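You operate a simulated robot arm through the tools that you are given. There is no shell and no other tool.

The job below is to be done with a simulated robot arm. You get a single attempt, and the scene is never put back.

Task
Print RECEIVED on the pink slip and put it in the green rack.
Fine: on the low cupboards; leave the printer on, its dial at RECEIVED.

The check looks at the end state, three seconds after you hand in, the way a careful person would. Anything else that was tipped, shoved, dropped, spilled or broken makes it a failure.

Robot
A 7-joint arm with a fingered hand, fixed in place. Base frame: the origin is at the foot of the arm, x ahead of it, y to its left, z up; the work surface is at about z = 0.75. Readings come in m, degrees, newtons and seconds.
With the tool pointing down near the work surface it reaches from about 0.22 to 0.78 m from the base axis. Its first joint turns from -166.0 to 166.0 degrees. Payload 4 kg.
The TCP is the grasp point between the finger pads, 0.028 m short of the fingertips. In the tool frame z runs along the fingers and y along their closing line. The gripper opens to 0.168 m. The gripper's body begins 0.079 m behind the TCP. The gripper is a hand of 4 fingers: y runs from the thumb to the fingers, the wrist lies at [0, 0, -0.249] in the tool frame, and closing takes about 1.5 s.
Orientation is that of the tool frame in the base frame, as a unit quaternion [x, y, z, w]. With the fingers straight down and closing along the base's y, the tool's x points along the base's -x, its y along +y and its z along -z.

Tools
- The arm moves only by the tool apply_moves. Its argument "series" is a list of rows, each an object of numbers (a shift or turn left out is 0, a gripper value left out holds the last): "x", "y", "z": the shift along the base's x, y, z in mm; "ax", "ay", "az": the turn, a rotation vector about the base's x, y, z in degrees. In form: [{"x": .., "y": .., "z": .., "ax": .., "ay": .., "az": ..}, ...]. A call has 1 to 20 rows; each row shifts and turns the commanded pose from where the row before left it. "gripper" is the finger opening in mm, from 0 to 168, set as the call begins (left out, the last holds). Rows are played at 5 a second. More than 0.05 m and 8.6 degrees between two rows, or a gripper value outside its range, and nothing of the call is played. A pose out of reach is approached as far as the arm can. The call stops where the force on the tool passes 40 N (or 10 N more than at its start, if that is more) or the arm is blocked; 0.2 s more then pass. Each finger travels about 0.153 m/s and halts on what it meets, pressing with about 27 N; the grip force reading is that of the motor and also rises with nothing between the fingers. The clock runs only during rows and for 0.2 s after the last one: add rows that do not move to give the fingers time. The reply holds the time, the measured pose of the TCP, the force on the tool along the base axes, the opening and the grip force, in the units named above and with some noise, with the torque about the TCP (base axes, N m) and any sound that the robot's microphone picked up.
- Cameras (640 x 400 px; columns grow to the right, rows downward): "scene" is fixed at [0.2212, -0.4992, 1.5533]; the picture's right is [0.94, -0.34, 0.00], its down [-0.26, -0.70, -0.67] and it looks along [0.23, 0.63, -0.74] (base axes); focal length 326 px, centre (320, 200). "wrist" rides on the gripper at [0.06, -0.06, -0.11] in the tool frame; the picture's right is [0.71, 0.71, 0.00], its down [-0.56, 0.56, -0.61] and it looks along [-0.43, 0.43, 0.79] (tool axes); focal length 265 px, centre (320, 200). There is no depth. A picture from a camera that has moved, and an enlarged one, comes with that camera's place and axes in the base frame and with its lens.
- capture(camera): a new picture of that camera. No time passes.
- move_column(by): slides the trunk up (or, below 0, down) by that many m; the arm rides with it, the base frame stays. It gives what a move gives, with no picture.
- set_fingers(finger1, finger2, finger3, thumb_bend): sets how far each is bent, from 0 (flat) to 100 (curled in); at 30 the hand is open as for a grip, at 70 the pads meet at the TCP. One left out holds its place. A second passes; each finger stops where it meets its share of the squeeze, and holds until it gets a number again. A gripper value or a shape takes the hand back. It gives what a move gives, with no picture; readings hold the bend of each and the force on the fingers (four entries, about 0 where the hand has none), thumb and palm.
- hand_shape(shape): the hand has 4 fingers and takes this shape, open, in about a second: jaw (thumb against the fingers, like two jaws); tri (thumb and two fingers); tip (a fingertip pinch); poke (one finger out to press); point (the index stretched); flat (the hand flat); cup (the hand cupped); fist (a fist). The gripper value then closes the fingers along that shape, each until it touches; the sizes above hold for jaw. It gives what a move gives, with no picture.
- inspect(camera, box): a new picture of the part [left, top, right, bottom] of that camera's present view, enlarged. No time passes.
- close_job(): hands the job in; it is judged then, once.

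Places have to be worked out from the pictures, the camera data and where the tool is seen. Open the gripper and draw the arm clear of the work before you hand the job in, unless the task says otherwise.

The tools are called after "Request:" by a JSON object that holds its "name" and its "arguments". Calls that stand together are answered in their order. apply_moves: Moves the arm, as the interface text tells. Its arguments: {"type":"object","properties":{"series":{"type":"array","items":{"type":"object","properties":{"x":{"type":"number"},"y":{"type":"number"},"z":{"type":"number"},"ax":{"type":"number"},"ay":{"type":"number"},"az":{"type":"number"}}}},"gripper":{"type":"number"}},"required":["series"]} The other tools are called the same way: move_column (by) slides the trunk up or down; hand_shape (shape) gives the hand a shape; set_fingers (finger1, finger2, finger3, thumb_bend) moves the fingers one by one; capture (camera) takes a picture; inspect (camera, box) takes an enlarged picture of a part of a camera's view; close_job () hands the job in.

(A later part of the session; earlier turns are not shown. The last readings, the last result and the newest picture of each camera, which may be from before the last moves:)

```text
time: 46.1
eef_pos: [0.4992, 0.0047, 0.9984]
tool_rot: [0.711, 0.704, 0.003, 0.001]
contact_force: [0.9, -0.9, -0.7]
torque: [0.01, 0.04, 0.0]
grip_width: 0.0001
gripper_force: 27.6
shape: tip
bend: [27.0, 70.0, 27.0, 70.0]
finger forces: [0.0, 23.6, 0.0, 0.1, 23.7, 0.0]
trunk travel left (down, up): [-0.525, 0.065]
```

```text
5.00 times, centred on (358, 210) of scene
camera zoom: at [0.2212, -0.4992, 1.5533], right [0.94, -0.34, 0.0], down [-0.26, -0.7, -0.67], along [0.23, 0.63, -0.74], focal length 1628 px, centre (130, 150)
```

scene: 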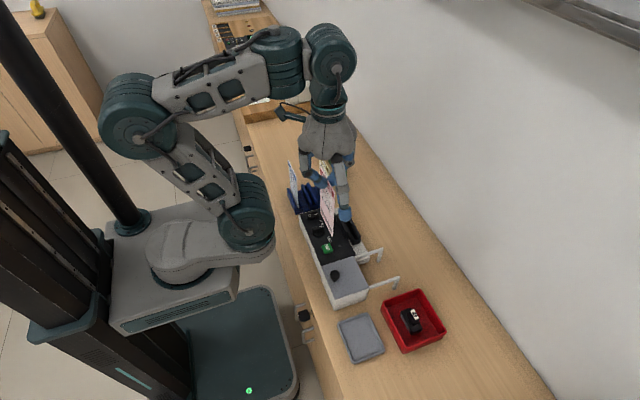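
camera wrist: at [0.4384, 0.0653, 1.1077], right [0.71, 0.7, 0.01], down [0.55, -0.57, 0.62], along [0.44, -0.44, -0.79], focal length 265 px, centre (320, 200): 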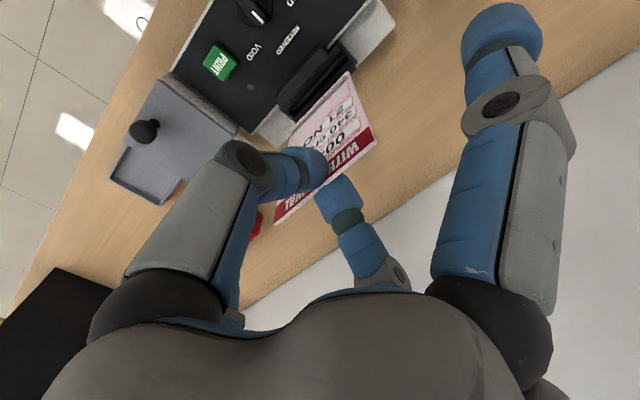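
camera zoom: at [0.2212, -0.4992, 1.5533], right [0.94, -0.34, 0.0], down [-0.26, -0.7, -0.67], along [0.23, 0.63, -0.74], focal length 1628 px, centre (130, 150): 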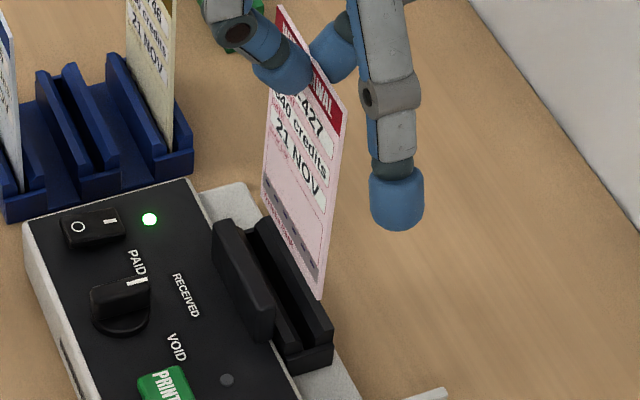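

The readings put the TCP at x ≈ 0.499, about 4–5 mm beyond the slot's centre line, and the scene view agrees. I check with the wrist zoom.

Request:
{"name": "inspect", "arguments": {"camera": "wrist", "box": [250, 40, 390, 130]}}

Request:
{"name": "inspect", "arguments": {"camera": "scene", "box": [350, 195, 382, 247]}}

Request:
{"name": "apply_moves", "arguments": {"series": [{"z": 0}, {"z": 0}]}}

```text
4.44 times, centred on (320, 85) of wrist
camera zoom: at [0.4384, 0.0653, 1.1077], right [0.71, 0.7, 0.01], down [0.55, -0.57, 0.62], along [0.44, -0.44, -0.79], focal length 1180 px, centre (320, 711)
```

zoom: 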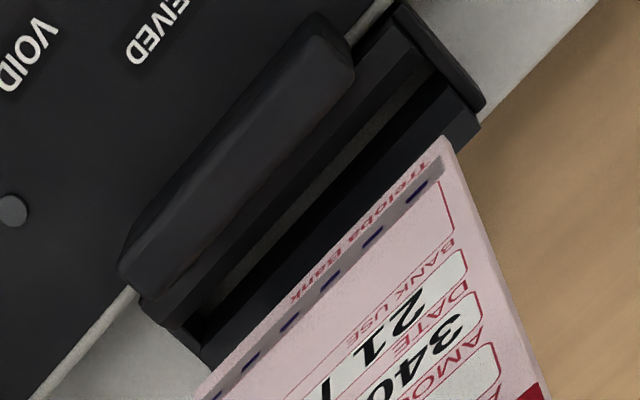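

```text
7.69 times, centred on (366, 221) of scene
camera zoom: at [0.2212, -0.4992, 1.5533], right [0.94, -0.34, 0.0], down [-0.26, -0.7, -0.67], along [0.23, 0.63, -0.74], focal length 2504 px, centre (-34, 38)
```

zoom: 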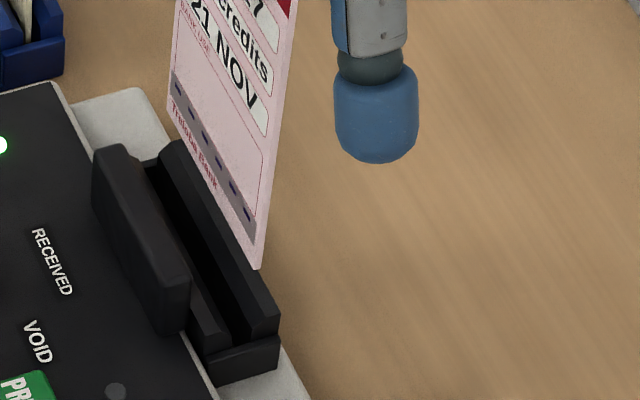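

```text
time: 46.7
eef_pos: [0.4985, 0.0046, 0.9997]
tool_rot: [0.711, 0.703, 0.004, 0.001]
contact_force: [-0.4, -0.4, -0.3]
torque: [-0.01, 0.01, -0.04]
grip_width: 0.0
gripper_force: 27.0
shape: tip
bend: [27.0, 70.0, 27.0, 70.0]
finger forces: [0.1, 23.6, 0.1, 0.1, 23.5, 0.0]
trunk travel left (down, up): [-0.525, 0.065]
```

The slip hangs a few mm beyond the groove. I zoom further into the groove's far end and near end to find its centre line precisely.

Request:
{"name": "inspect", "arguments": {"camera": "wrist", "box": [270, 38, 366, 98]}}

Request:
{"name": "inspect", "arguments": {"camera": "wrist", "box": [320, 38, 368, 68]}}

Request:
{"name": "inspect", "arguments": {"camera": "scene", "box": [350, 218, 382, 246]}}

```text
6.67 times, centred on (318, 68) of wrist
camera zoom: at [0.4383, 0.0654, 1.1079], right [0.71, 0.7, 0.01], down [0.55, -0.57, 0.62], along [0.44, -0.44, -0.79], focal length 1769 px, centre (333, 1080)
```

zoom: 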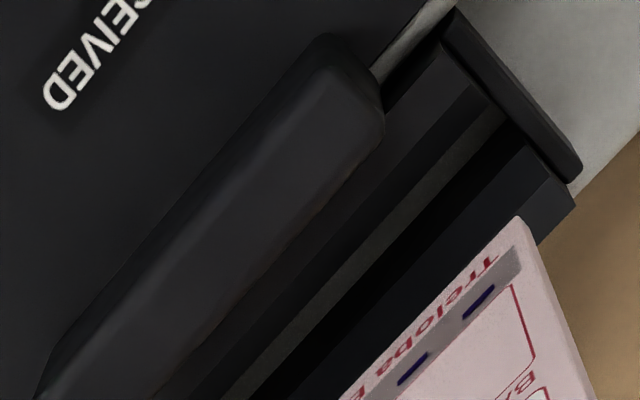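

```text
13.33 times, centred on (344, 53) of wrist
camera zoom: at [0.4383, 0.0654, 1.1079], right [0.71, 0.7, 0.01], down [0.55, -0.57, 0.62], along [0.44, -0.44, -0.79], focal length 3539 px, centre (0, 2160)
```

zoom: 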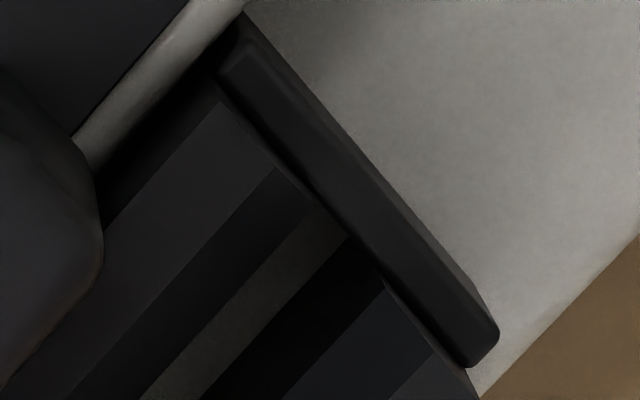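

```text
14.29 times, centred on (366, 232) of scene
camera zoom: at [0.2212, -0.4992, 1.5533], right [0.94, -0.34, 0.0], down [-0.26, -0.7, -0.67], along [0.23, 0.63, -0.74], focal length 4650 px, centre (-337, -257)
```

zoom: 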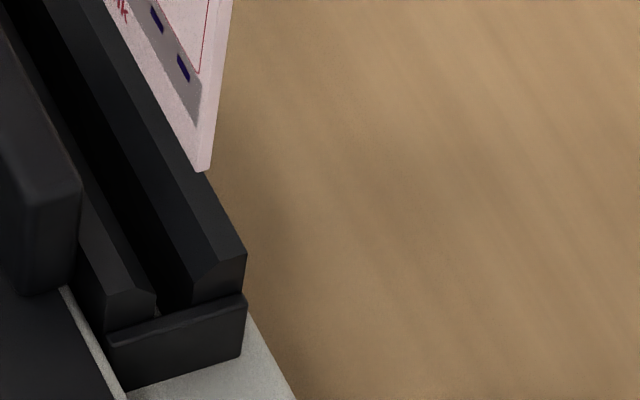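

Combining both views, the slip must shift about -5 mm in x and +1 mm in y to sit over the groove. I make that correction, lower 20 mm and look again.

Request:
{"name": "apply_moves", "arguments": {"series": [{"x": -5, "y": 1}, {"z": -10}, {"z": -10}, {"z": 0}]}}

Request:
{"name": "inspect", "arguments": {"camera": "wrist", "box": [250, 40, 390, 130]}}

Request:
{"name": "inspect", "arguments": {"camera": "scene", "box": [334, 195, 390, 247]}}

```text
time: 47.7
eef_pos: [0.4905, 0.006, 0.9799]
tool_rot: [0.711, 0.703, 0.003, 0.002]
contact_force: [0.3, -0.3, -0.2]
torque: [-0.02, 0.01, 0.01]
grip_width: 0.0
gripper_force: 27.2
shape: tip
bend: [27.0, 70.0, 27.0, 70.0]
finger forces: [0.1, 23.6, 0.0, 0.1, 23.6, 0.0]
trunk travel left (down, up): [-0.525, 0.065]
```

```text
4.44 times, centred on (320, 85) of wrist
camera zoom: at [0.4309, 0.0672, 1.0879], right [0.71, 0.7, 0.01], down [0.55, -0.57, 0.62], along [0.44, -0.44, -0.79], focal length 1180 px, centre (320, 711)
```

zoom: 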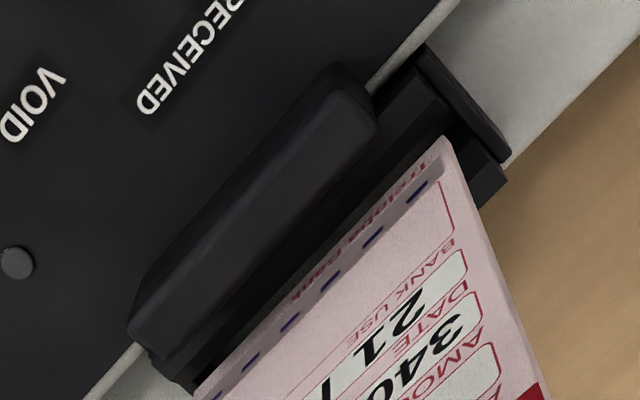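

```text
7.69 times, centred on (362, 221) of scene
camera zoom: at [0.2212, -0.4992, 1.5533], right [0.94, -0.34, 0.0], down [-0.26, -0.7, -0.67], along [0.23, 0.63, -0.74], focal length 2504 px, centre (-3, 38)
```

zoom: 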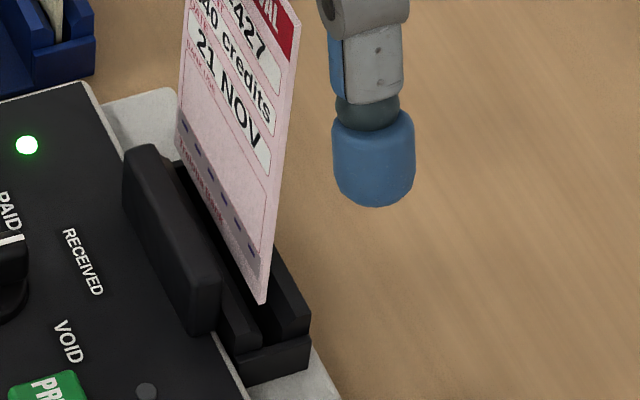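

Now about 2 mm short in x; the funnel opening is about 17 mm wide, so this is close. I shift +2 mm and start lowering into the funnel, watching forces.

Request:
{"name": "apply_moves", "arguments": {"series": [{"x": 2}, {"z": -6}, {"z": -6}, {"z": 0}]}}

Request:
{"name": "inspect", "arguments": {"camera": "wrist", "box": [250, 40, 390, 130]}}

Request:
{"name": "inspect", "arguments": {"camera": "scene", "box": [340, 205, 382, 247]}}

```text
time: 48.7
eef_pos: [0.4918, 0.0069, 0.9676]
tool_rot: [0.71, 0.704, 0.004, 0.001]
contact_force: [0.1, 0.2, 0.0]
torque: [0.03, 0.0, -0.03]
grip_width: 0.0
gripper_force: 26.9
shape: tip
bend: [27.0, 70.0, 27.0, 70.0]
finger forces: [0.0, 23.6, 0.0, 0.0, 23.7, 0.1]
trunk travel left (down, up): [-0.525, 0.065]
```

```text
4.44 times, centred on (320, 85) of wrist
camera zoom: at [0.4322, 0.0674, 1.0762], right [0.71, 0.7, 0.01], down [0.55, -0.57, 0.62], along [0.44, -0.44, -0.79], focal length 1180 px, centre (320, 711)
```

zoom: 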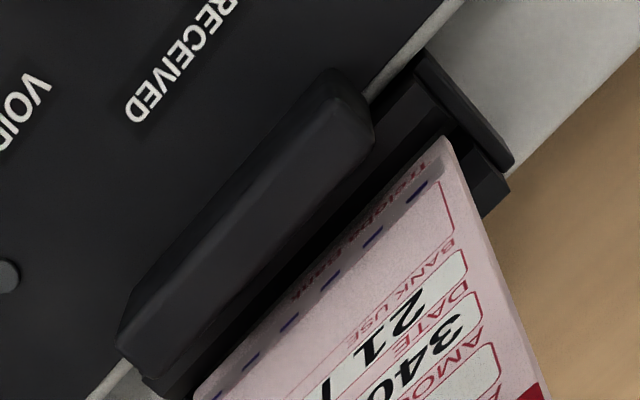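

```text
9.52 times, centred on (361, 226) of scene
camera zoom: at [0.2212, -0.4992, 1.5533], right [0.94, -0.34, 0.0], down [-0.26, -0.7, -0.67], along [0.23, 0.63, -0.74], focal length 3100 px, centre (-70, -48)
```

zoom: 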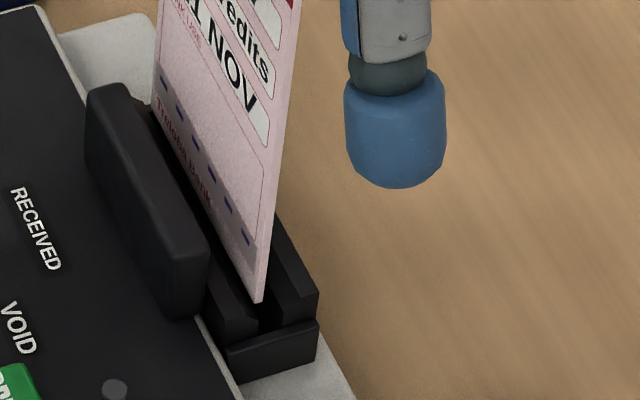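

The slip's lower edge is over the groove inside the funnel, no contact force yet. I lower further in small steps.

Request:
{"name": "apply_moves", "arguments": {"series": [{"z": -4}, {"z": -4}, {"z": -4}, {"z": 0}]}}

Request:
{"name": "inspect", "arguments": {"camera": "scene", "box": [340, 205, 382, 247]}}

Request:
{"name": "inspect", "arguments": {"camera": "wrist", "box": [250, 40, 390, 130]}}

```text
time: 49.7
eef_pos: [0.4929, 0.007, 0.9552]
tool_rot: [0.711, 0.703, 0.003, 0.002]
contact_force: [0.5, -0.5, -0.1]
torque: [-0.01, 0.04, 0.04]
grip_width: 0.0
gripper_force: 27.1
shape: tip
bend: [27.0, 70.0, 27.0, 70.0]
finger forces: [0.0, 23.6, 0.0, 0.1, 23.7, 0.0]
trunk travel left (down, up): [-0.525, 0.065]
```

```text
9.52 times, centred on (361, 226) of scene
camera zoom: at [0.2212, -0.4992, 1.5533], right [0.94, -0.34, 0.0], down [-0.26, -0.7, -0.67], along [0.23, 0.63, -0.74], focal length 3100 px, centre (-70, -48)
```

zoom: 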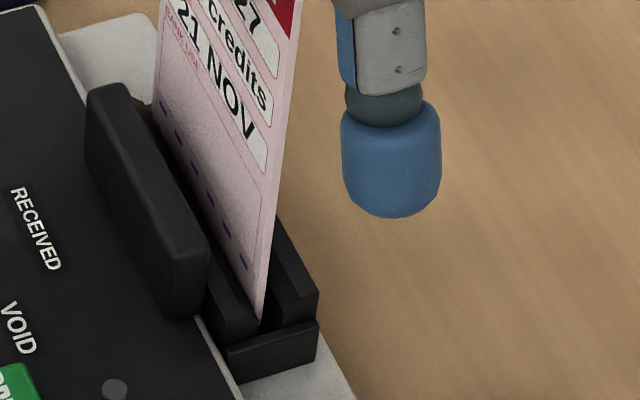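

```text
4.44 times, centred on (320, 85) of wrist
camera zoom: at [0.4329, 0.0677, 1.0635], right [0.71, 0.7, 0.01], down [0.55, -0.57, 0.62], along [0.44, -0.44, -0.79], focal length 1180 px, centre (320, 711)
```

zoom: 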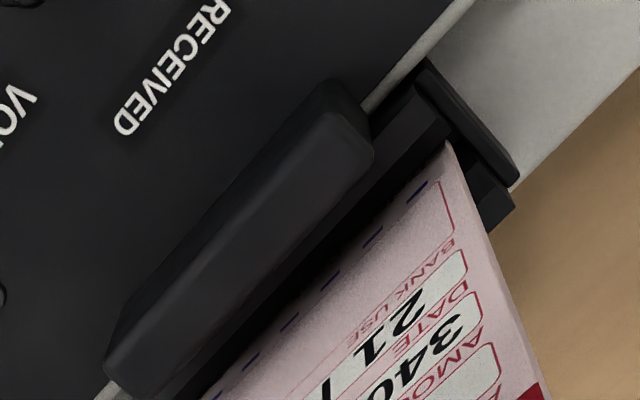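

It's going into the groove cleanly. I continue down.

Request:
{"name": "apply_moves", "arguments": {"series": [{"z": -4}, {"z": -4}, {"z": -3}, {"z": 0}]}}

Request:
{"name": "inspect", "arguments": {"camera": "scene", "box": [340, 205, 382, 247]}}

```text
time: 50.7
eef_pos: [0.4928, 0.0063, 0.9445]
tool_rot: [0.711, 0.704, 0.004, 0.001]
contact_force: [-0.7, 0.7, 0.6]
torque: [0.01, 0.0, 0.0]
grip_width: 0.0
gripper_force: 26.9
shape: tip
bend: [27.0, 70.0, 27.0, 70.0]
finger forces: [0.0, 23.5, 0.0, 0.1, 23.5, 0.0]
trunk travel left (down, up): [-0.525, 0.065]
```

```text
9.52 times, centred on (361, 226) of scene
camera zoom: at [0.2212, -0.4992, 1.5533], right [0.94, -0.34, 0.0], down [-0.26, -0.7, -0.67], along [0.23, 0.63, -0.74], focal length 3100 px, centre (-70, -48)
```

zoom: 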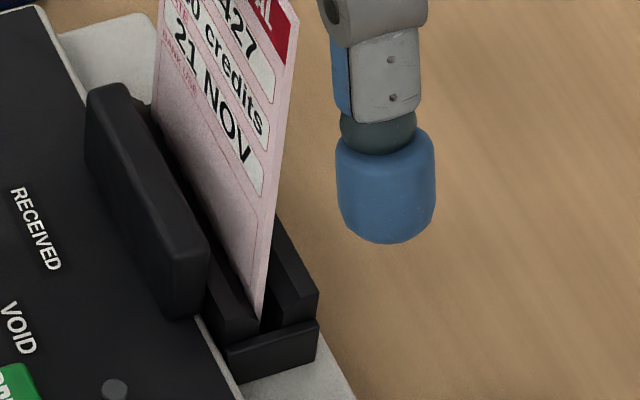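

Still free of contact; I continue down until the floor is felt.

Request:
{"name": "apply_moves", "arguments": {"series": [{"z": -3}, {"z": -3}, {"z": -2}, {"z": 0}]}}

Request:
{"name": "apply_moves", "arguments": {"series": [{"z": -3}, {"z": -2}, {"z": 0}]}}

Request:
{"name": "inspect", "arguments": {"camera": "scene", "box": [340, 205, 382, 247]}}

```text
time: 51.8
eef_pos: [0.495, 0.0069, 0.9396]
tool_rot: [0.712, 0.702, 0.009, 0.007]
contact_force: [0.0, -1.4, 27.8]
torque: [-0.02, 0.01, 0.02]
grip_width: 0.0007
gripper_force: 27.0
shape: tip
bend: [27.0, 71.0, 27.0, 72.0]
finger forces: [0.1, 33.7, 0.0, 0.0, 34.2, 0.1]
trunk travel left (down, up): [-0.525, 0.065]
stopped in row 4: the force on the tool passed its limit at 41 N (the readings are from after the stop); the commanded pose is now the measured one
```

```text
time: 52.2
eef_pos: [0.4977, 0.0074, 0.9396]
tool_rot: [0.711, 0.703, 0.013, 0.009]
contact_force: [0.2, -2.2, 26.5]
torque: [-0.02, -0.01, -0.03]
grip_width: 0.0008
gripper_force: 27.1
shape: tip
bend: [27.0, 71.0, 27.0, 72.0]
finger forces: [0.0, 32.9, 0.1, 0.1, 33.5, 0.0]
trunk travel left (down, up): [-0.525, 0.065]
stopped in row 1: the force on the tool passed its limit at 43 N (the readings are from after the stop); the commanded pose is now the measured one
```

```text
9.52 times, centred on (361, 226) of scene
camera zoom: at [0.2212, -0.4992, 1.5533], right [0.94, -0.34, 0.0], down [-0.26, -0.7, -0.67], along [0.23, 0.63, -0.74], focal length 3100 px, centre (-70, -48)
```

zoom: 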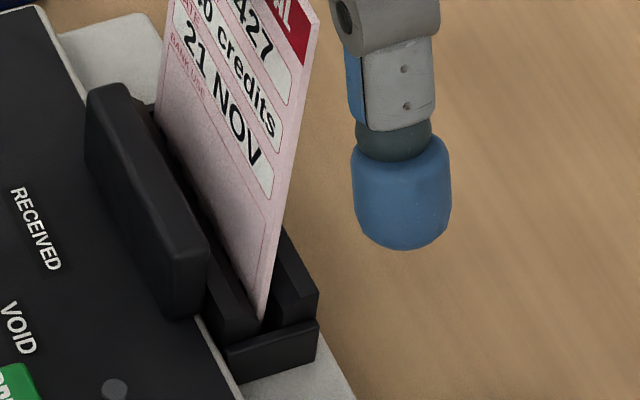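

The slip stands on the slot's floor (force reached the limit, and the hand tilted about 1.8°). I relieve it: raise 3 mm, undo the tilt and the 4 mm drift in x.

Request:
{"name": "apply_moves", "arguments": {"series": [{"z": 2}, {"z": 1, "x": -2, "ay": 0.8}, {"x": -2, "ay": 0.7, "ax": -0.2}, {"z": 0}]}}

Request:
{"name": "inspect", "arguments": {"camera": "scene", "box": [330, 170, 400, 247]}}

Request:
{"name": "inspect", "arguments": {"camera": "wrist", "box": [250, 40, 390, 230]}}

```text
time: 53.2
eef_pos: [0.4913, 0.0078, 0.9404]
tool_rot: [0.712, 0.703, -0.001, -0.002]
contact_force: [0.5, -2.3, 6.7]
torque: [-0.02, -0.03, 0.03]
grip_width: 0.0008
gripper_force: 27.2
shape: tip
bend: [27.0, 71.0, 27.0, 71.0]
finger forces: [0.1, 27.7, 0.0, 0.1, 27.5, 0.0]
trunk travel left (down, up): [-0.525, 0.065]
```

```text
5.19 times, centred on (365, 208) of scene
camera zoom: at [0.2212, -0.4992, 1.5533], right [0.94, -0.34, 0.0], down [-0.26, -0.7, -0.67], along [0.23, 0.63, -0.74], focal length 1691 px, centre (86, 156)
```

zoom: 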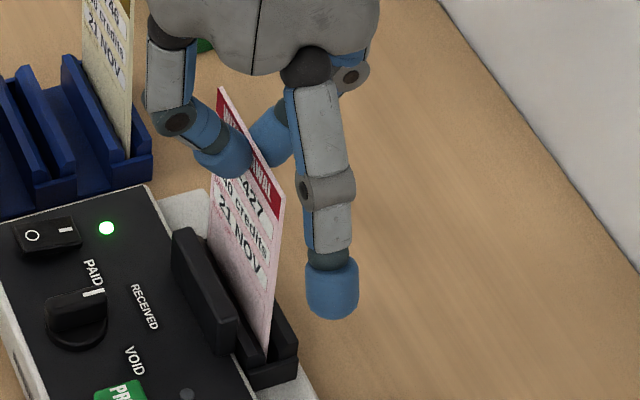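

```text
2.11 times, centred on (320, 135) of wrist
camera zoom: at [0.4334, 0.0684, 1.0496], right [0.72, 0.7, 0.0], down [0.55, -0.56, 0.61], along [0.42, -0.44, -0.79], focal length 559 px, centre (320, 337)
```

zoom: 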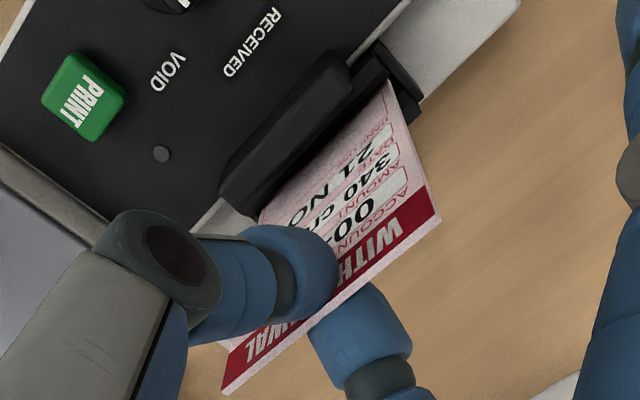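

The slip is vertical and seated with only a few newtons left. I open the pinch and withdraw upward.

Request:
{"name": "apply_moves", "arguments": {"series": [{"z": 1}, {"z": 0}, {"z": 0}, {"z": 0}, {"z": 0}], "gripper": 36}}

Request:
{"name": "inspect", "arguments": {"camera": "scene", "box": [330, 170, 400, 247]}}

Request:
{"name": "inspect", "arguments": {"camera": "wrist", "box": [250, 40, 390, 230]}}

```text
time: 54.4
eef_pos: [0.4925, 0.0078, 0.941]
tool_rot: [0.712, 0.703, -0.002, -0.001]
contact_force: [-0.2, 0.3, 0.2]
torque: [-0.02, 0.01, -0.02]
grip_width: 0.0354
gripper_force: 0.0
shape: tip
bend: [11.0, 77.0, 11.0, 52.0]
finger forces: [0.0, 0.1, 0.0, 0.1, 0.0, 0.0]
trunk travel left (down, up): [-0.525, 0.065]
```

```text
5.19 times, centred on (365, 208) of scene
camera zoom: at [0.2212, -0.4992, 1.5533], right [0.94, -0.34, 0.0], down [-0.26, -0.7, -0.67], along [0.23, 0.63, -0.74], focal length 1691 px, centre (86, 156)
```

zoom: 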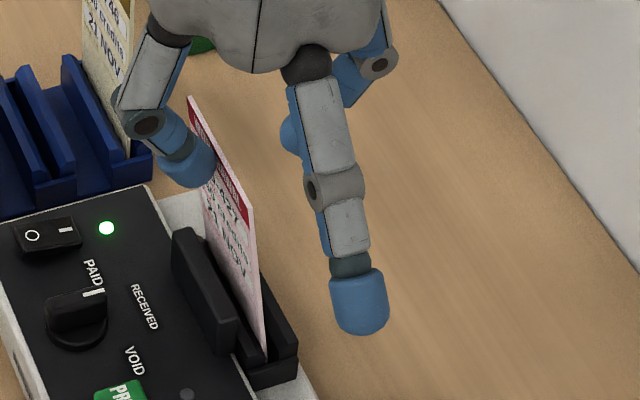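

```text
2.11 times, centred on (320, 135) of wrist
camera zoom: at [0.4338, 0.0688, 1.0503], right [0.72, 0.7, 0.0], down [0.55, -0.56, 0.61], along [0.43, -0.44, -0.79], focal length 559 px, centre (320, 337)
```

zoom: 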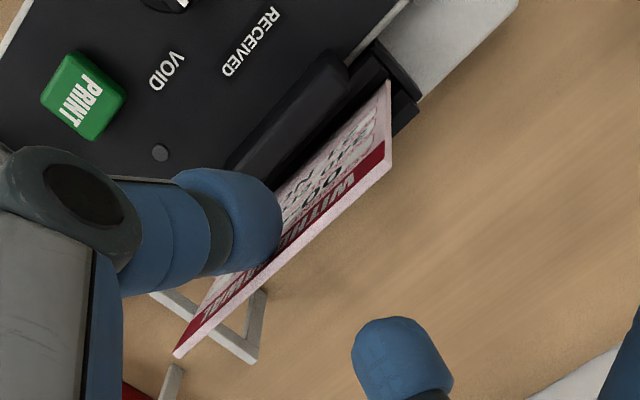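

The slip leans a little toward the robot, perhaps against the thumb. I open wider to see whether it stays in the slot by itself.

Request:
{"name": "apply_moves", "arguments": {"series": [{"z": 0}, {"z": 0}, {"z": 0}, {"z": 0}], "gripper": 80}}

Request:
{"name": "inspect", "arguments": {"camera": "scene", "box": [330, 170, 400, 247]}}

Request:
{"name": "inspect", "arguments": {"camera": "wrist", "box": [250, 40, 390, 230]}}

```text
time: 55.4
eef_pos: [0.4919, 0.0077, 0.9413]
tool_rot: [0.712, 0.703, -0.002, -0.002]
contact_force: [0.0, -0.5, -0.3]
torque: [0.01, 0.03, 0.02]
grip_width: 0.0797
gripper_force: 0.0
shape: tip
bend: [11.0, 36.0, 11.0, 36.0]
finger forces: [0.0, 0.1, 0.0, 0.0, 0.0, 0.0]
trunk travel left (down, up): [-0.525, 0.065]
```

```text
5.19 times, centred on (365, 208) of scene
camera zoom: at [0.2212, -0.4992, 1.5533], right [0.94, -0.34, 0.0], down [-0.26, -0.7, -0.67], along [0.23, 0.63, -0.74], focal length 1691 px, centre (86, 156)
```

zoom: 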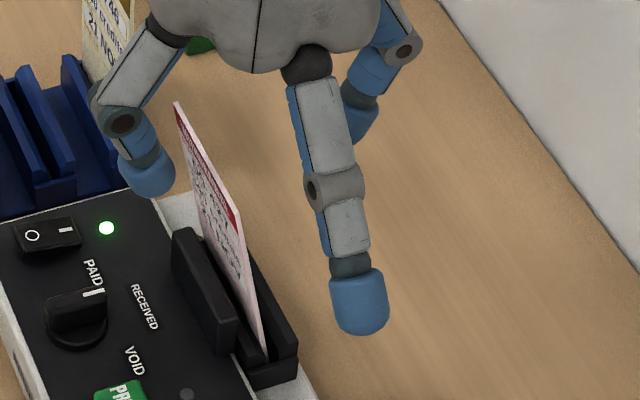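

```text
2.11 times, centred on (320, 135) of wrist
camera zoom: at [0.4338, 0.0687, 1.0503], right [0.72, 0.7, 0.0], down [0.55, -0.56, 0.61], along [0.43, -0.44, -0.79], focal length 559 px, centre (320, 337)
```

zoom: 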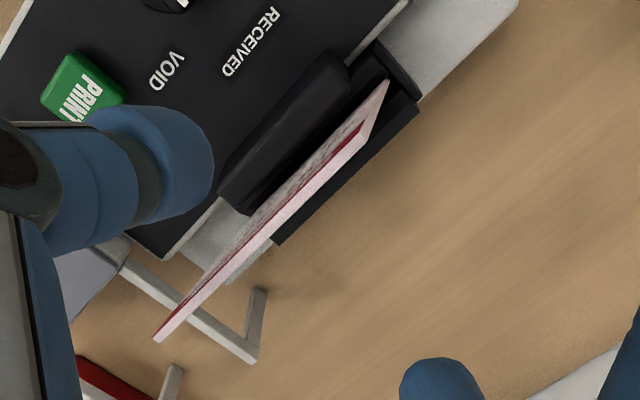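

The slip stays in the slot on its own, leaning about 10° onto the slot's inner wall. I lift clear and change to the single-finger configuration (finger 3 down) for PRINT, approaching with a +20° yaw so finger 2 stays away from the slip.

Request:
{"name": "apply_moves", "arguments": {"series": [{"z": 20}, {"z": 40}, {"z": 45}, {"x": -20, "y": 8, "az": 5}, {"x": -25, "y": 9, "az": 5}, {"x": -25, "y": 9, "az": 5}, {"x": -26, "y": 8, "az": 5}, {"x": -26, "y": 8}]}}

Request:
{"name": "set_fingers", "arguments": {"finger1": 100, "finger2": 100, "finger3": 30, "thumb_bend": 30}}

Request:
{"name": "capture", "arguments": {"camera": "wrist"}}

Request:
{"name": "capture", "arguments": {"camera": "scene"}}

```text
time: 57.2
eef_pos: [0.3708, 0.0496, 1.045]
tool_rot: [0.578, 0.816, -0.001, -0.002]
contact_force: [-0.5, 0.3, -0.6]
torque: [-0.01, 0.01, 0.01]
grip_width: 0.0797
gripper_force: 0.0
shape: tip
bend: [11.0, 35.0, 11.0, 35.0]
finger forces: [0.0, 0.1, 0.0, 0.0, 0.0, 0.1]
trunk travel left (down, up): [-0.525, 0.065]
```

```text
time: 58.2
eef_pos: [0.3703, 0.049, 1.0462]
tool_rot: [0.579, 0.815, -0.001, -0.001]
contact_force: [9.5, 2.0, 3.6]
torque: [-0.09, 0.19, 0.07]
grip_width: 0.0803
gripper_force: 0.0
shape: fingers
bend: [89.0, 100.0, 30.0, 33.0]
finger forces: [0.0, 0.0, 0.2, 0.0, 0.0, 0.1]
trunk travel left (down, up): [-0.525, 0.065]
```

```text
taken
camera wrist: at [0.2948, 0.0865, 1.1552], right [0.43, 0.9, 0.0], down [0.71, -0.34, 0.61], along [0.55, -0.27, -0.79], focal length 265 px, centre (320, 200)
```

wrist: 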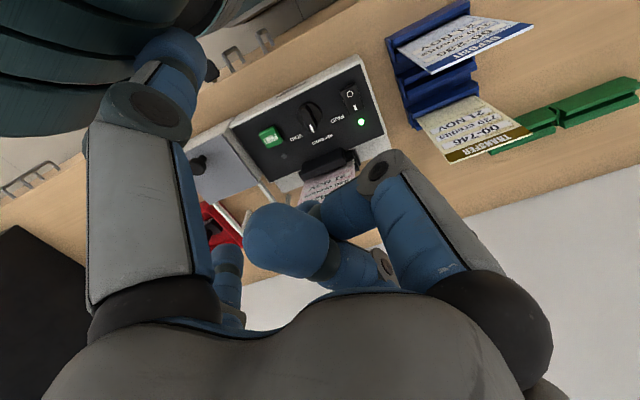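

```text
taken
```

scene: 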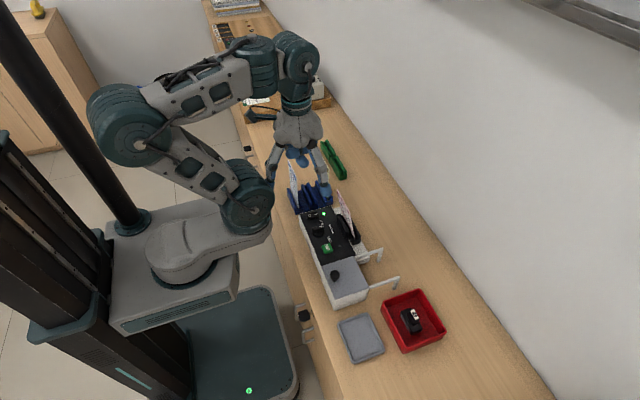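

The thumb brushed the shoulder link (9.5 N, nothing moved). I curl the thumb inwards to 58, then go down towards the PRINT button.

Request:
{"name": "set_fingers", "arguments": {"thumb_bend": 58}}

Request:
{"name": "apply_moves", "arguments": {"series": [{"z": -30}, {"z": -40}, {"z": -40}]}}

Request:
{"name": "capture", "arguments": {"camera": "wrist"}}

Request:
{"name": "inspect", "arguments": {"camera": "scene", "box": [250, 170, 410, 270]}}

```text
time: 59.2
eef_pos: [0.3701, 0.0497, 1.0466]
tool_rot: [0.579, 0.816, -0.002, -0.002]
contact_force: [-0.4, -0.1, 0.2]
torque: [-0.05, -0.01, -0.02]
grip_width: 0.0435
gripper_force: 0.1
shape: fingers
bend: [89.0, 100.0, 30.0, 57.0]
finger forces: [0.0, 0.0, 0.1, 0.0, 0.1, 0.0]
trunk travel left (down, up): [-0.525, 0.065]
```

```text
time: 60.0
eef_pos: [0.371, 0.0496, 0.9377]
tool_rot: [0.58, 0.814, -0.002, -0.002]
contact_force: [0.2, 0.6, -0.1]
torque: [-0.11, -0.05, -0.02]
grip_width: 0.0434
gripper_force: 0.1
shape: fingers
bend: [89.0, 100.0, 30.0, 57.0]
finger forces: [0.0, 0.1, 0.1, 0.0, 0.1, 0.1]
trunk travel left (down, up): [-0.525, 0.065]
```

```text
taken
camera wrist: at [0.2942, 0.0869, 1.0471], right [0.44, 0.9, 0.0], down [0.71, -0.35, 0.61], along [0.55, -0.27, -0.79], focal length 265 px, centre (320, 200)
```

wrist: 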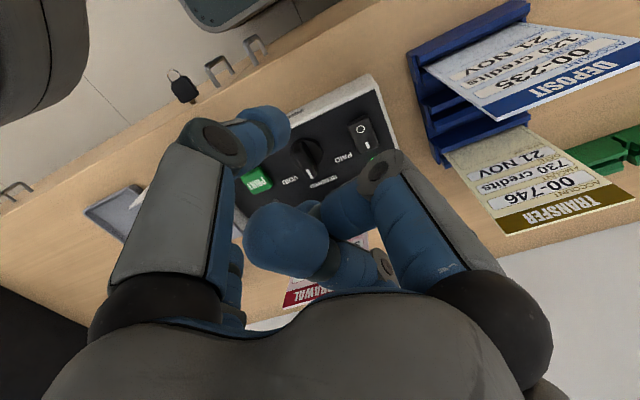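

```text
4.00 times, centred on (330, 220) of scene
camera zoom: at [0.2212, -0.4992, 1.5533], right [0.94, -0.34, 0.0], down [-0.26, -0.7, -0.67], along [0.23, 0.63, -0.74], focal length 1302 px, centre (280, 120)
```

zoom: 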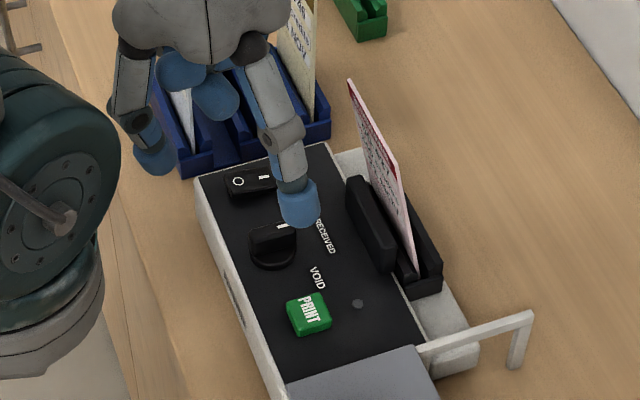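

Finger 3's tip lines up with PRINT in y; x should go about +4 mm. I shift and descend to just above the button.

Request:
{"name": "apply_moves", "arguments": {"series": [{"x": 4, "z": -20}, {"z": -30}, {"z": -25}, {"z": -10}]}}

Request:
{"name": "inspect", "arguments": {"camera": "scene", "box": [270, 190, 398, 270]}}

Request:
{"name": "capture", "arguments": {"camera": "wrist"}}

```text
time: 61.0
eef_pos: [0.3744, 0.0487, 0.8515]
tool_rot: [0.579, 0.815, -0.002, -0.002]
contact_force: [-0.5, -0.1, -0.3]
torque: [0.0, 0.0, -0.03]
grip_width: 0.0433
gripper_force: 0.2
shape: fingers
bend: [89.0, 100.0, 30.0, 57.0]
finger forces: [0.0, 0.0, 0.1, 0.1, 0.1, 0.0]
trunk travel left (down, up): [-0.525, 0.065]
```

```text
5.00 times, centred on (334, 230) of scene
camera zoom: at [0.2212, -0.4992, 1.5533], right [0.94, -0.34, 0.0], down [-0.26, -0.7, -0.67], along [0.23, 0.63, -0.74], focal length 1628 px, centre (250, 50)
```

zoom: 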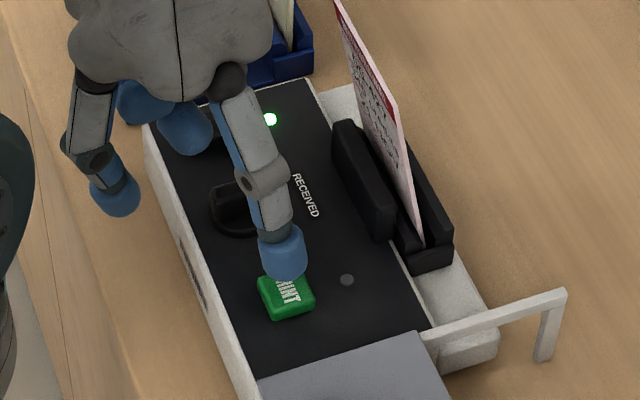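

```text
taken
camera wrist: at [0.2994, 0.0854, 0.9611], right [0.43, 0.9, 0.0], down [0.71, -0.34, 0.61], along [0.55, -0.27, -0.79], focal length 265 px, centre (320, 200)
```

wrist: 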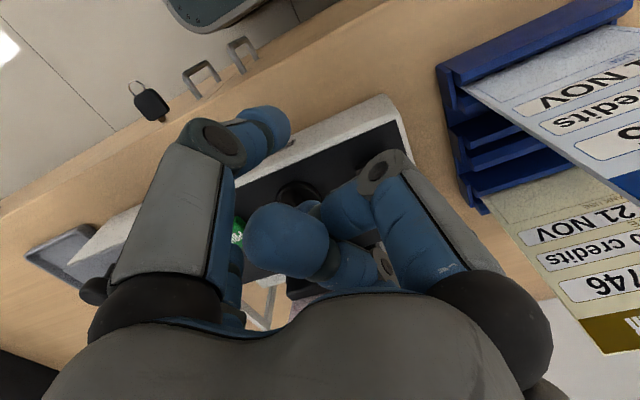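

The fingertip is right above PRINT, slightly toward its far half. I shift -4 mm in y and press in small steps.

Request:
{"name": "apply_moves", "arguments": {"series": [{"y": -4, "z": -5}, {"z": -4}, {"z": -2}, {"z": 0}]}}

Request:
{"name": "inspect", "arguments": {"camera": "scene", "box": [270, 190, 398, 270]}}

```text
time: 62.0
eef_pos: [0.3755, 0.044, 0.8408]
tool_rot: [0.579, 0.816, -0.002, -0.001]
contact_force: [0.0, -0.4, -0.6]
torque: [-0.03, -0.03, 0.01]
grip_width: 0.0431
gripper_force: 0.6
shape: fingers
bend: [89.0, 100.0, 30.0, 57.0]
finger forces: [0.1, 0.1, 0.1, 0.0, 0.1, 0.0]
trunk travel left (down, up): [-0.525, 0.065]
```

```text
5.00 times, centred on (334, 230) of scene
camera zoom: at [0.2212, -0.4992, 1.5533], right [0.94, -0.34, 0.0], down [-0.26, -0.7, -0.67], along [0.23, 0.63, -0.74], focal length 1628 px, centre (250, 50)
```

zoom: 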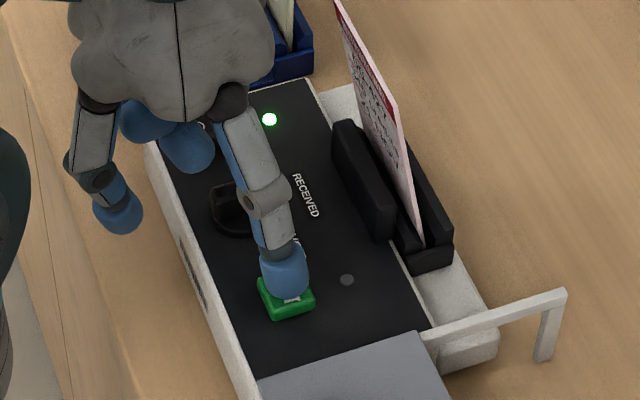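

About to touch. I press another 3 mm.

Request:
{"name": "apply_moves", "arguments": {"series": [{"z": -2}, {"z": -1}, {"z": 0}]}}

Request:
{"name": "inspect", "arguments": {"camera": "scene", "box": [290, 190, 386, 260]}}

```text
time: 62.8
eef_pos: [0.375, 0.0441, 0.8371]
tool_rot: [0.579, 0.815, -0.002, -0.002]
contact_force: [-0.4, -1.0, 0.4]
torque: [-0.1, -0.08, 0.02]
grip_width: 0.0433
gripper_force: 1.3
shape: fingers
bend: [89.0, 100.0, 30.0, 57.0]
finger forces: [0.1, 0.0, 0.9, 0.1, 0.0, 0.0]
trunk travel left (down, up): [-0.525, 0.065]
```

```text
5.71 times, centred on (338, 225) of scene
camera zoom: at [0.2212, -0.4992, 1.5533], right [0.94, -0.34, 0.0], down [-0.26, -0.7, -0.67], along [0.23, 0.63, -0.74], focal length 1860 px, centre (217, 57)
```

zoom: 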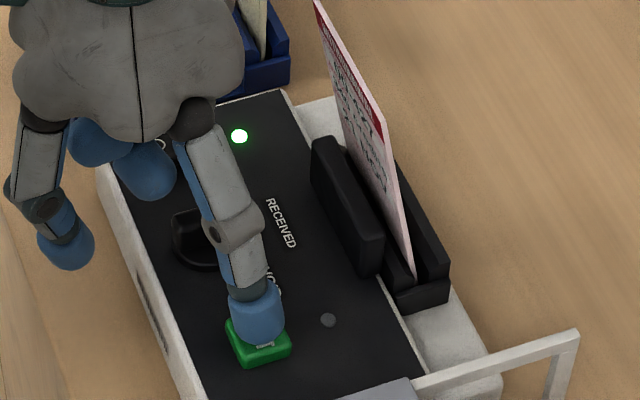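

Contact has begun (about 1 N). I press a further 2 mm and look for any reaction.

Request:
{"name": "apply_moves", "arguments": {"series": [{"z": -2}, {"z": 0}]}}

Request:
{"name": "inspect", "arguments": {"camera": "scene", "box": [290, 190, 386, 260]}}

```text
time: 63.4
eef_pos: [0.3744, 0.0453, 0.8357]
tool_rot: [0.579, 0.816, -0.003, -0.001]
contact_force: [0.0, -0.4, 1.3]
torque: [-0.15, -0.09, 0.0]
grip_width: 0.0434
gripper_force: 0.9
shape: fingers
bend: [89.0, 100.0, 29.0, 57.0]
finger forces: [0.0, 0.0, 1.7, 0.1, 0.0, 0.0]
trunk travel left (down, up): [-0.525, 0.065]
heard: click
```

```text
5.71 times, centred on (338, 225) of scene
camera zoom: at [0.2212, -0.4992, 1.5533], right [0.94, -0.34, 0.0], down [-0.26, -0.7, -0.67], along [0.23, 0.63, -0.74], focal length 1860 px, centre (217, 57)
```

zoom: 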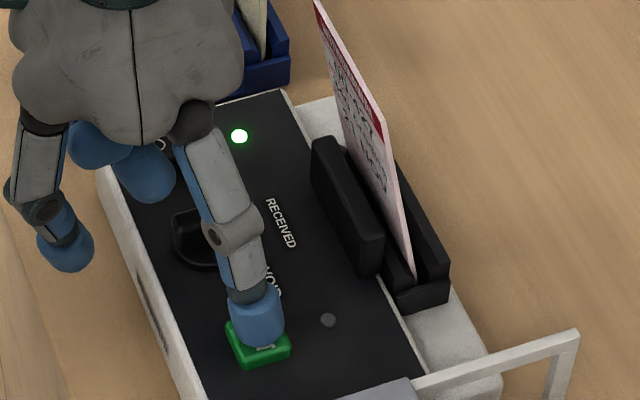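

A click was heard: the button is pressed. I lift off and wait a moment to see and hear what the printer does.

Request:
{"name": "apply_moves", "arguments": {"series": [{"z": 8}, {"z": 10}, {"z": 0}, {"z": 0}, {"z": 0}]}}

Request:
{"name": "inspect", "arguments": {"camera": "scene", "box": [290, 190, 386, 260]}}

```text
time: 64.6
eef_pos: [0.3754, 0.0443, 0.8517]
tool_rot: [0.578, 0.816, -0.003, -0.003]
contact_force: [0.7, 0.1, 0.0]
torque: [0.01, -0.03, 0.01]
grip_width: 0.0436
gripper_force: 0.2
shape: fingers
bend: [89.0, 100.0, 30.0, 57.0]
finger forces: [0.1, 0.0, 0.1, 0.0, 0.0, 0.0]
trunk travel left (down, up): [-0.525, 0.065]
```

```text
5.71 times, centred on (338, 225) of scene
camera zoom: at [0.2212, -0.4992, 1.5533], right [0.94, -0.34, 0.0], down [-0.26, -0.7, -0.67], along [0.23, 0.63, -0.74], focal length 1860 px, centre (217, 57)
```

zoom: 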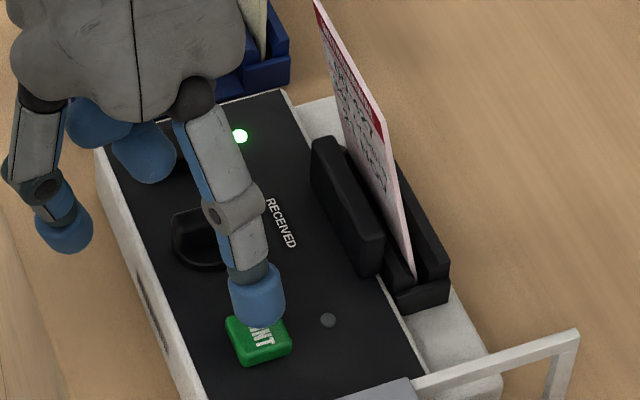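

No visible change besides the click. I raise the hand and look at the slip's BANK USE area.

Request:
{"name": "apply_moves", "arguments": {"series": [{"z": 30}, {"z": 40}, {"z": 40}]}}

Request:
{"name": "inspect", "arguments": {"camera": "scene", "box": [330, 185, 380, 250]}}

Request:
{"name": "capture", "arguments": {"camera": "wrist"}}

```text
time: 65.4
eef_pos: [0.3721, 0.0452, 0.9636]
tool_rot: [0.578, 0.816, -0.003, -0.002]
contact_force: [-1.0, 0.6, 0.5]
torque: [0.0, -0.04, 0.01]
grip_width: 0.0432
gripper_force: 0.1
shape: fingers
bend: [89.0, 100.0, 30.0, 57.0]
finger forces: [0.1, 0.0, 0.1, 0.0, 0.1, 0.0]
trunk travel left (down, up): [-0.525, 0.065]
```

```text
6.15 times, centred on (355, 218) of scene
camera zoom: at [0.2212, -0.4992, 1.5533], right [0.94, -0.34, 0.0], down [-0.26, -0.7, -0.67], along [0.23, 0.63, -0.74], focal length 2003 px, centre (105, 92)
```

zoom: 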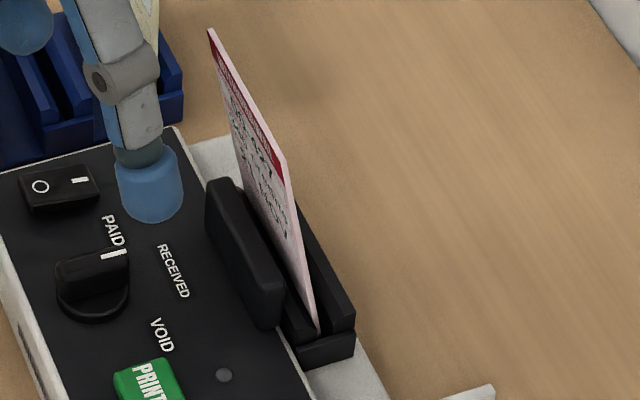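

```text
taken
camera wrist: at [0.2981, 0.0824, 1.0726], right [0.43, 0.9, 0.0], down [0.71, -0.34, 0.61], along [0.55, -0.27, -0.79], focal length 265 px, centre (320, 200)
```

wrist: 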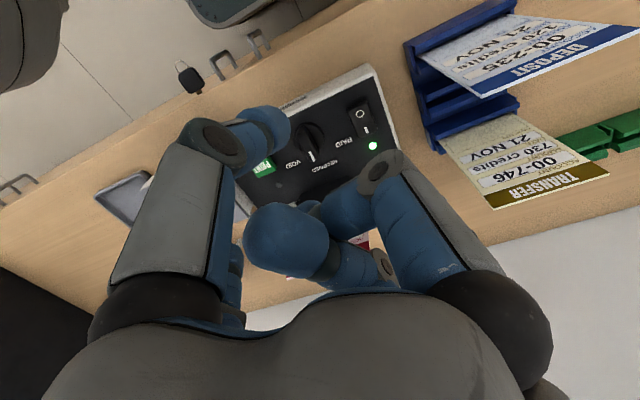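

I can't see the stamp area behind the head, so I will take the slip again and look. I rise, turn the yaw back, and get the open pinch above the slip.

Request:
{"name": "apply_moves", "arguments": {"series": [{"z": 45}, {"z": 40}, {"x": 24, "y": -8, "az": -4}, {"x": 24, "y": -8, "az": -4}, {"x": 24, "y": -8, "az": -4}, {"x": 23, "y": -8, "az": -4}, {"x": 23, "y": -7, "az": -4}]}}

Request:
{"name": "hand_shape", "arguments": {"shape": "tip"}}

Request:
{"name": "apply_moves", "arguments": {"series": [{"z": 0}, {"z": 0}, {"z": 0}, {"z": 0}], "gripper": 80}}

Request:
{"name": "capture", "arguments": {"camera": "wrist"}}

Request:
{"name": "inspect", "arguments": {"camera": "scene", "box": [310, 150, 410, 250]}}

```text
time: 67.0
eef_pos: [0.4926, 0.0061, 1.0485]
tool_rot: [0.712, 0.702, -0.002, -0.002]
contact_force: [-0.2, -0.5, 0.4]
torque: [-0.02, -0.02, 0.0]
grip_width: 0.0435
gripper_force: 0.1
shape: fingers
bend: [89.0, 100.0, 30.0, 57.0]
finger forces: [0.1, 0.1, 0.0, 0.0, 0.0, 0.0]
trunk travel left (down, up): [-0.525, 0.065]
```

```text
time: 67.9
eef_pos: [0.4925, 0.006, 1.0474]
tool_rot: [0.712, 0.702, -0.002, -0.002]
contact_force: [0.2, -0.1, 0.2]
torque: [-0.02, -0.02, 0.02]
grip_width: 0.1679
gripper_force: 0.1
shape: tip
bend: [11.0, 30.0, 11.0, 30.0]
finger forces: [0.0, 0.1, 0.0, 0.0, 0.1, 0.0]
trunk travel left (down, up): [-0.525, 0.065]
```

```text
time: 68.9
eef_pos: [0.4912, 0.0067, 1.0476]
tool_rot: [0.711, 0.703, -0.002, -0.002]
contact_force: [-0.2, 1.4, -0.5]
torque: [0.02, -0.01, 0.01]
grip_width: 0.0806
gripper_force: 0.0
shape: tip
bend: [11.0, 35.0, 11.0, 35.0]
finger forces: [0.1, 0.0, 0.1, 0.1, 0.1, 0.0]
trunk travel left (down, up): [-0.525, 0.065]
```

```text
taken
camera wrist: at [0.4341, 0.0667, 1.1569], right [0.72, 0.7, 0.0], down [0.55, -0.56, 0.61], along [0.43, -0.44, -0.79], focal length 265 px, centre (320, 200)
```

wrist: 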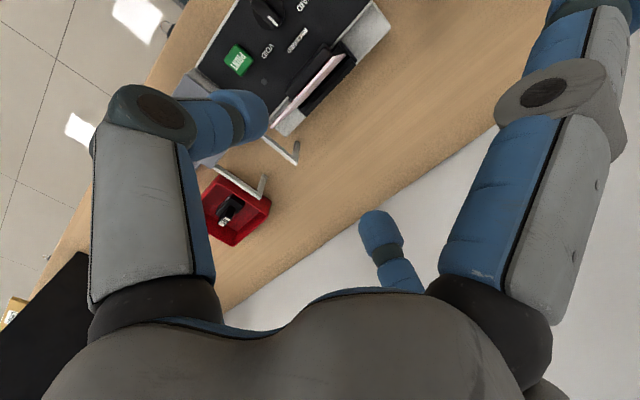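

```text
4.00 times, centred on (360, 200) of scene
camera zoom: at [0.2212, -0.4992, 1.5533], right [0.94, -0.34, 0.0], down [-0.26, -0.7, -0.67], along [0.23, 0.63, -0.74], focal length 1302 px, centre (160, 200)
```

zoom: 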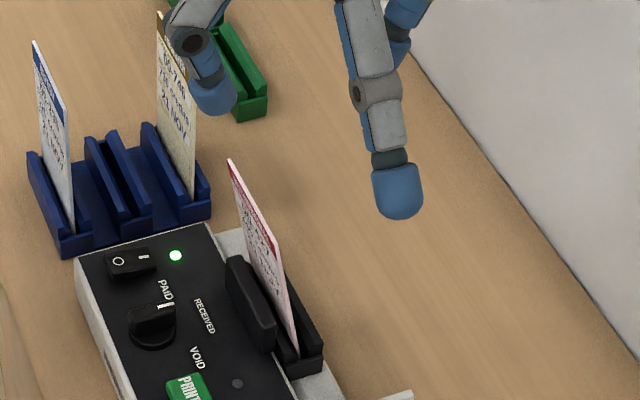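

The slip top sits at x ≈ 0.473, inside the 80 mm opening. I descend to the earlier grip height.

Request:
{"name": "apply_moves", "arguments": {"series": [{"z": -30}, {"z": -30}, {"z": -25}, {"z": -15}, {"z": -8}, {"z": 0}]}}

Request:
{"name": "inspect", "arguments": {"camera": "scene", "box": [310, 150, 410, 250]}}

Request:
{"name": "inspect", "arguments": {"camera": "wrist", "box": [220, 40, 390, 230]}}

```text
time: 70.3
eef_pos: [0.4937, 0.006, 0.9383]
tool_rot: [0.712, 0.703, -0.002, -0.001]
contact_force: [-0.5, -0.4, 0.1]
torque: [0.08, 0.02, 0.03]
grip_width: 0.08
gripper_force: 0.0
shape: tip
bend: [11.0, 35.0, 11.0, 35.0]
finger forces: [0.0, 0.0, 0.0, 0.0, 0.0, 0.1]
trunk travel left (down, up): [-0.525, 0.065]
```

```text
4.00 times, centred on (360, 200) of scene
camera zoom: at [0.2212, -0.4992, 1.5533], right [0.94, -0.34, 0.0], down [-0.26, -0.7, -0.67], along [0.23, 0.63, -0.74], focal length 1302 px, centre (160, 200)
```

zoom: 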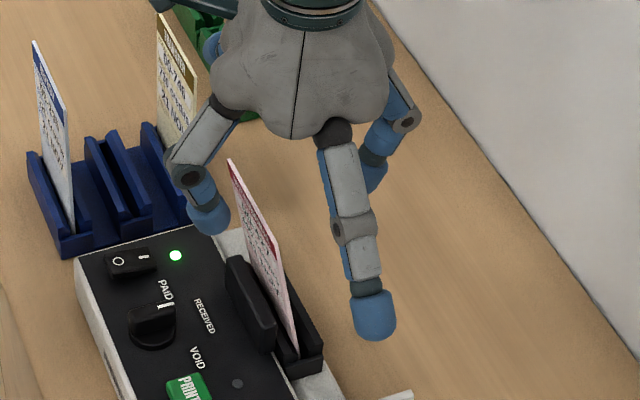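

```text
2.11 times, centred on (305, 135) of wrist
camera zoom: at [0.4352, 0.0674, 1.0485], right [0.72, 0.7, 0.0], down [0.55, -0.56, 0.61], along [0.43, -0.44, -0.79], focal length 559 px, centre (352, 337)
```

zoom: 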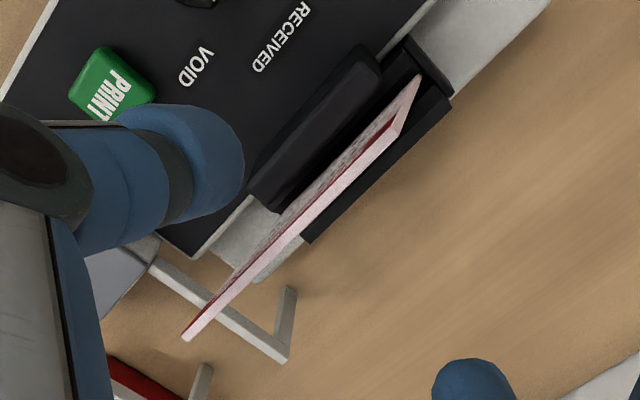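

Thumb and finger 2 are on either side. I close in stages, which should straighten the slip before gripping it.

Request:
{"name": "apply_moves", "arguments": {"series": [{"z": 0}, {"z": 0}, {"z": 0}], "gripper": 40}}

Request:
{"name": "apply_moves", "arguments": {"series": [{"z": 0}, {"z": 0}, {"z": 0}], "gripper": 16}}

Request:
{"name": "apply_moves", "arguments": {"series": [{"z": 0}, {"z": 0}, {"z": 0}, {"z": 0}, {"z": 0}], "gripper": 0}}

Request:
{"name": "inspect", "arguments": {"camera": "scene", "box": [310, 150, 410, 250]}}

Request:
{"name": "inspect", "arguments": {"camera": "wrist", "box": [220, 40, 390, 230]}}

```text
time: 71.1
eef_pos: [0.495, 0.0052, 0.9391]
tool_rot: [0.711, 0.703, -0.002, -0.001]
contact_force: [0.4, 0.6, 0.3]
torque: [0.01, 0.01, 0.02]
grip_width: 0.0406
gripper_force: 0.0
shape: tip
bend: [11.0, 78.0, 11.0, 50.0]
finger forces: [0.1, 0.0, 0.1, 0.0, 0.0, 0.0]
trunk travel left (down, up): [-0.525, 0.065]
```

```text
time: 71.9
eef_pos: [0.4931, 0.007, 0.9396]
tool_rot: [0.712, 0.703, -0.002, -0.002]
contact_force: [0.1, 0.5, 0.9]
torque: [-0.04, -0.04, -0.02]
grip_width: 0.0163
gripper_force: 0.1
shape: tip
bend: [11.0, 74.0, 11.0, 61.0]
finger forces: [0.0, 0.0, 0.0, 0.1, 0.1, 0.0]
trunk travel left (down, up): [-0.525, 0.065]
```

```text
time: 73.1
eef_pos: [0.4928, 0.0058, 0.9399]
tool_rot: [0.712, 0.703, -0.002, -0.002]
contact_force: [0.5, -0.2, 0.7]
torque: [0.01, -0.03, 0.01]
grip_width: 0.0
gripper_force: 27.0
shape: tip
bend: [27.0, 70.0, 27.0, 70.0]
finger forces: [0.0, 24.0, 0.0, 0.0, 23.8, 0.1]
trunk travel left (down, up): [-0.525, 0.065]
```

```text
4.00 times, centred on (360, 200) of scene
camera zoom: at [0.2212, -0.4992, 1.5533], right [0.94, -0.34, 0.0], down [-0.26, -0.7, -0.67], along [0.23, 0.63, -0.74], focal length 1302 px, centre (160, 200)
```

zoom: 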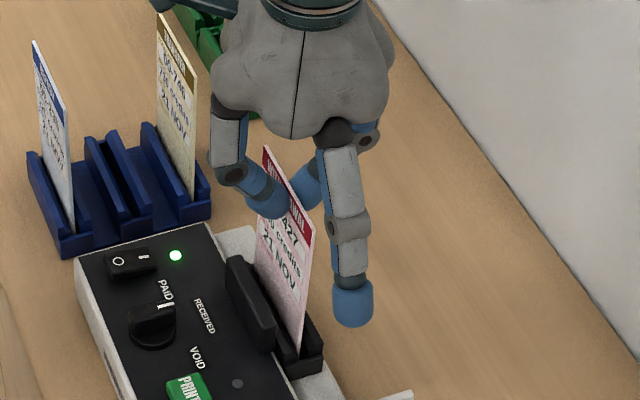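

```text
2.11 times, centred on (305, 135) of wrist
camera zoom: at [0.4352, 0.0674, 1.0487], right [0.72, 0.7, 0.0], down [0.55, -0.56, 0.61], along [0.43, -0.44, -0.79], focal length 559 px, centre (352, 337)
```

zoom: 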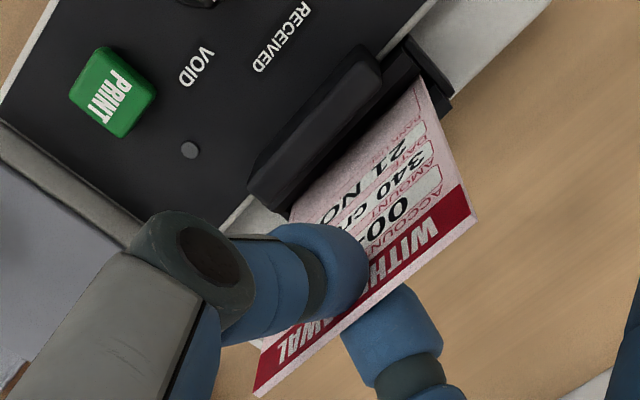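

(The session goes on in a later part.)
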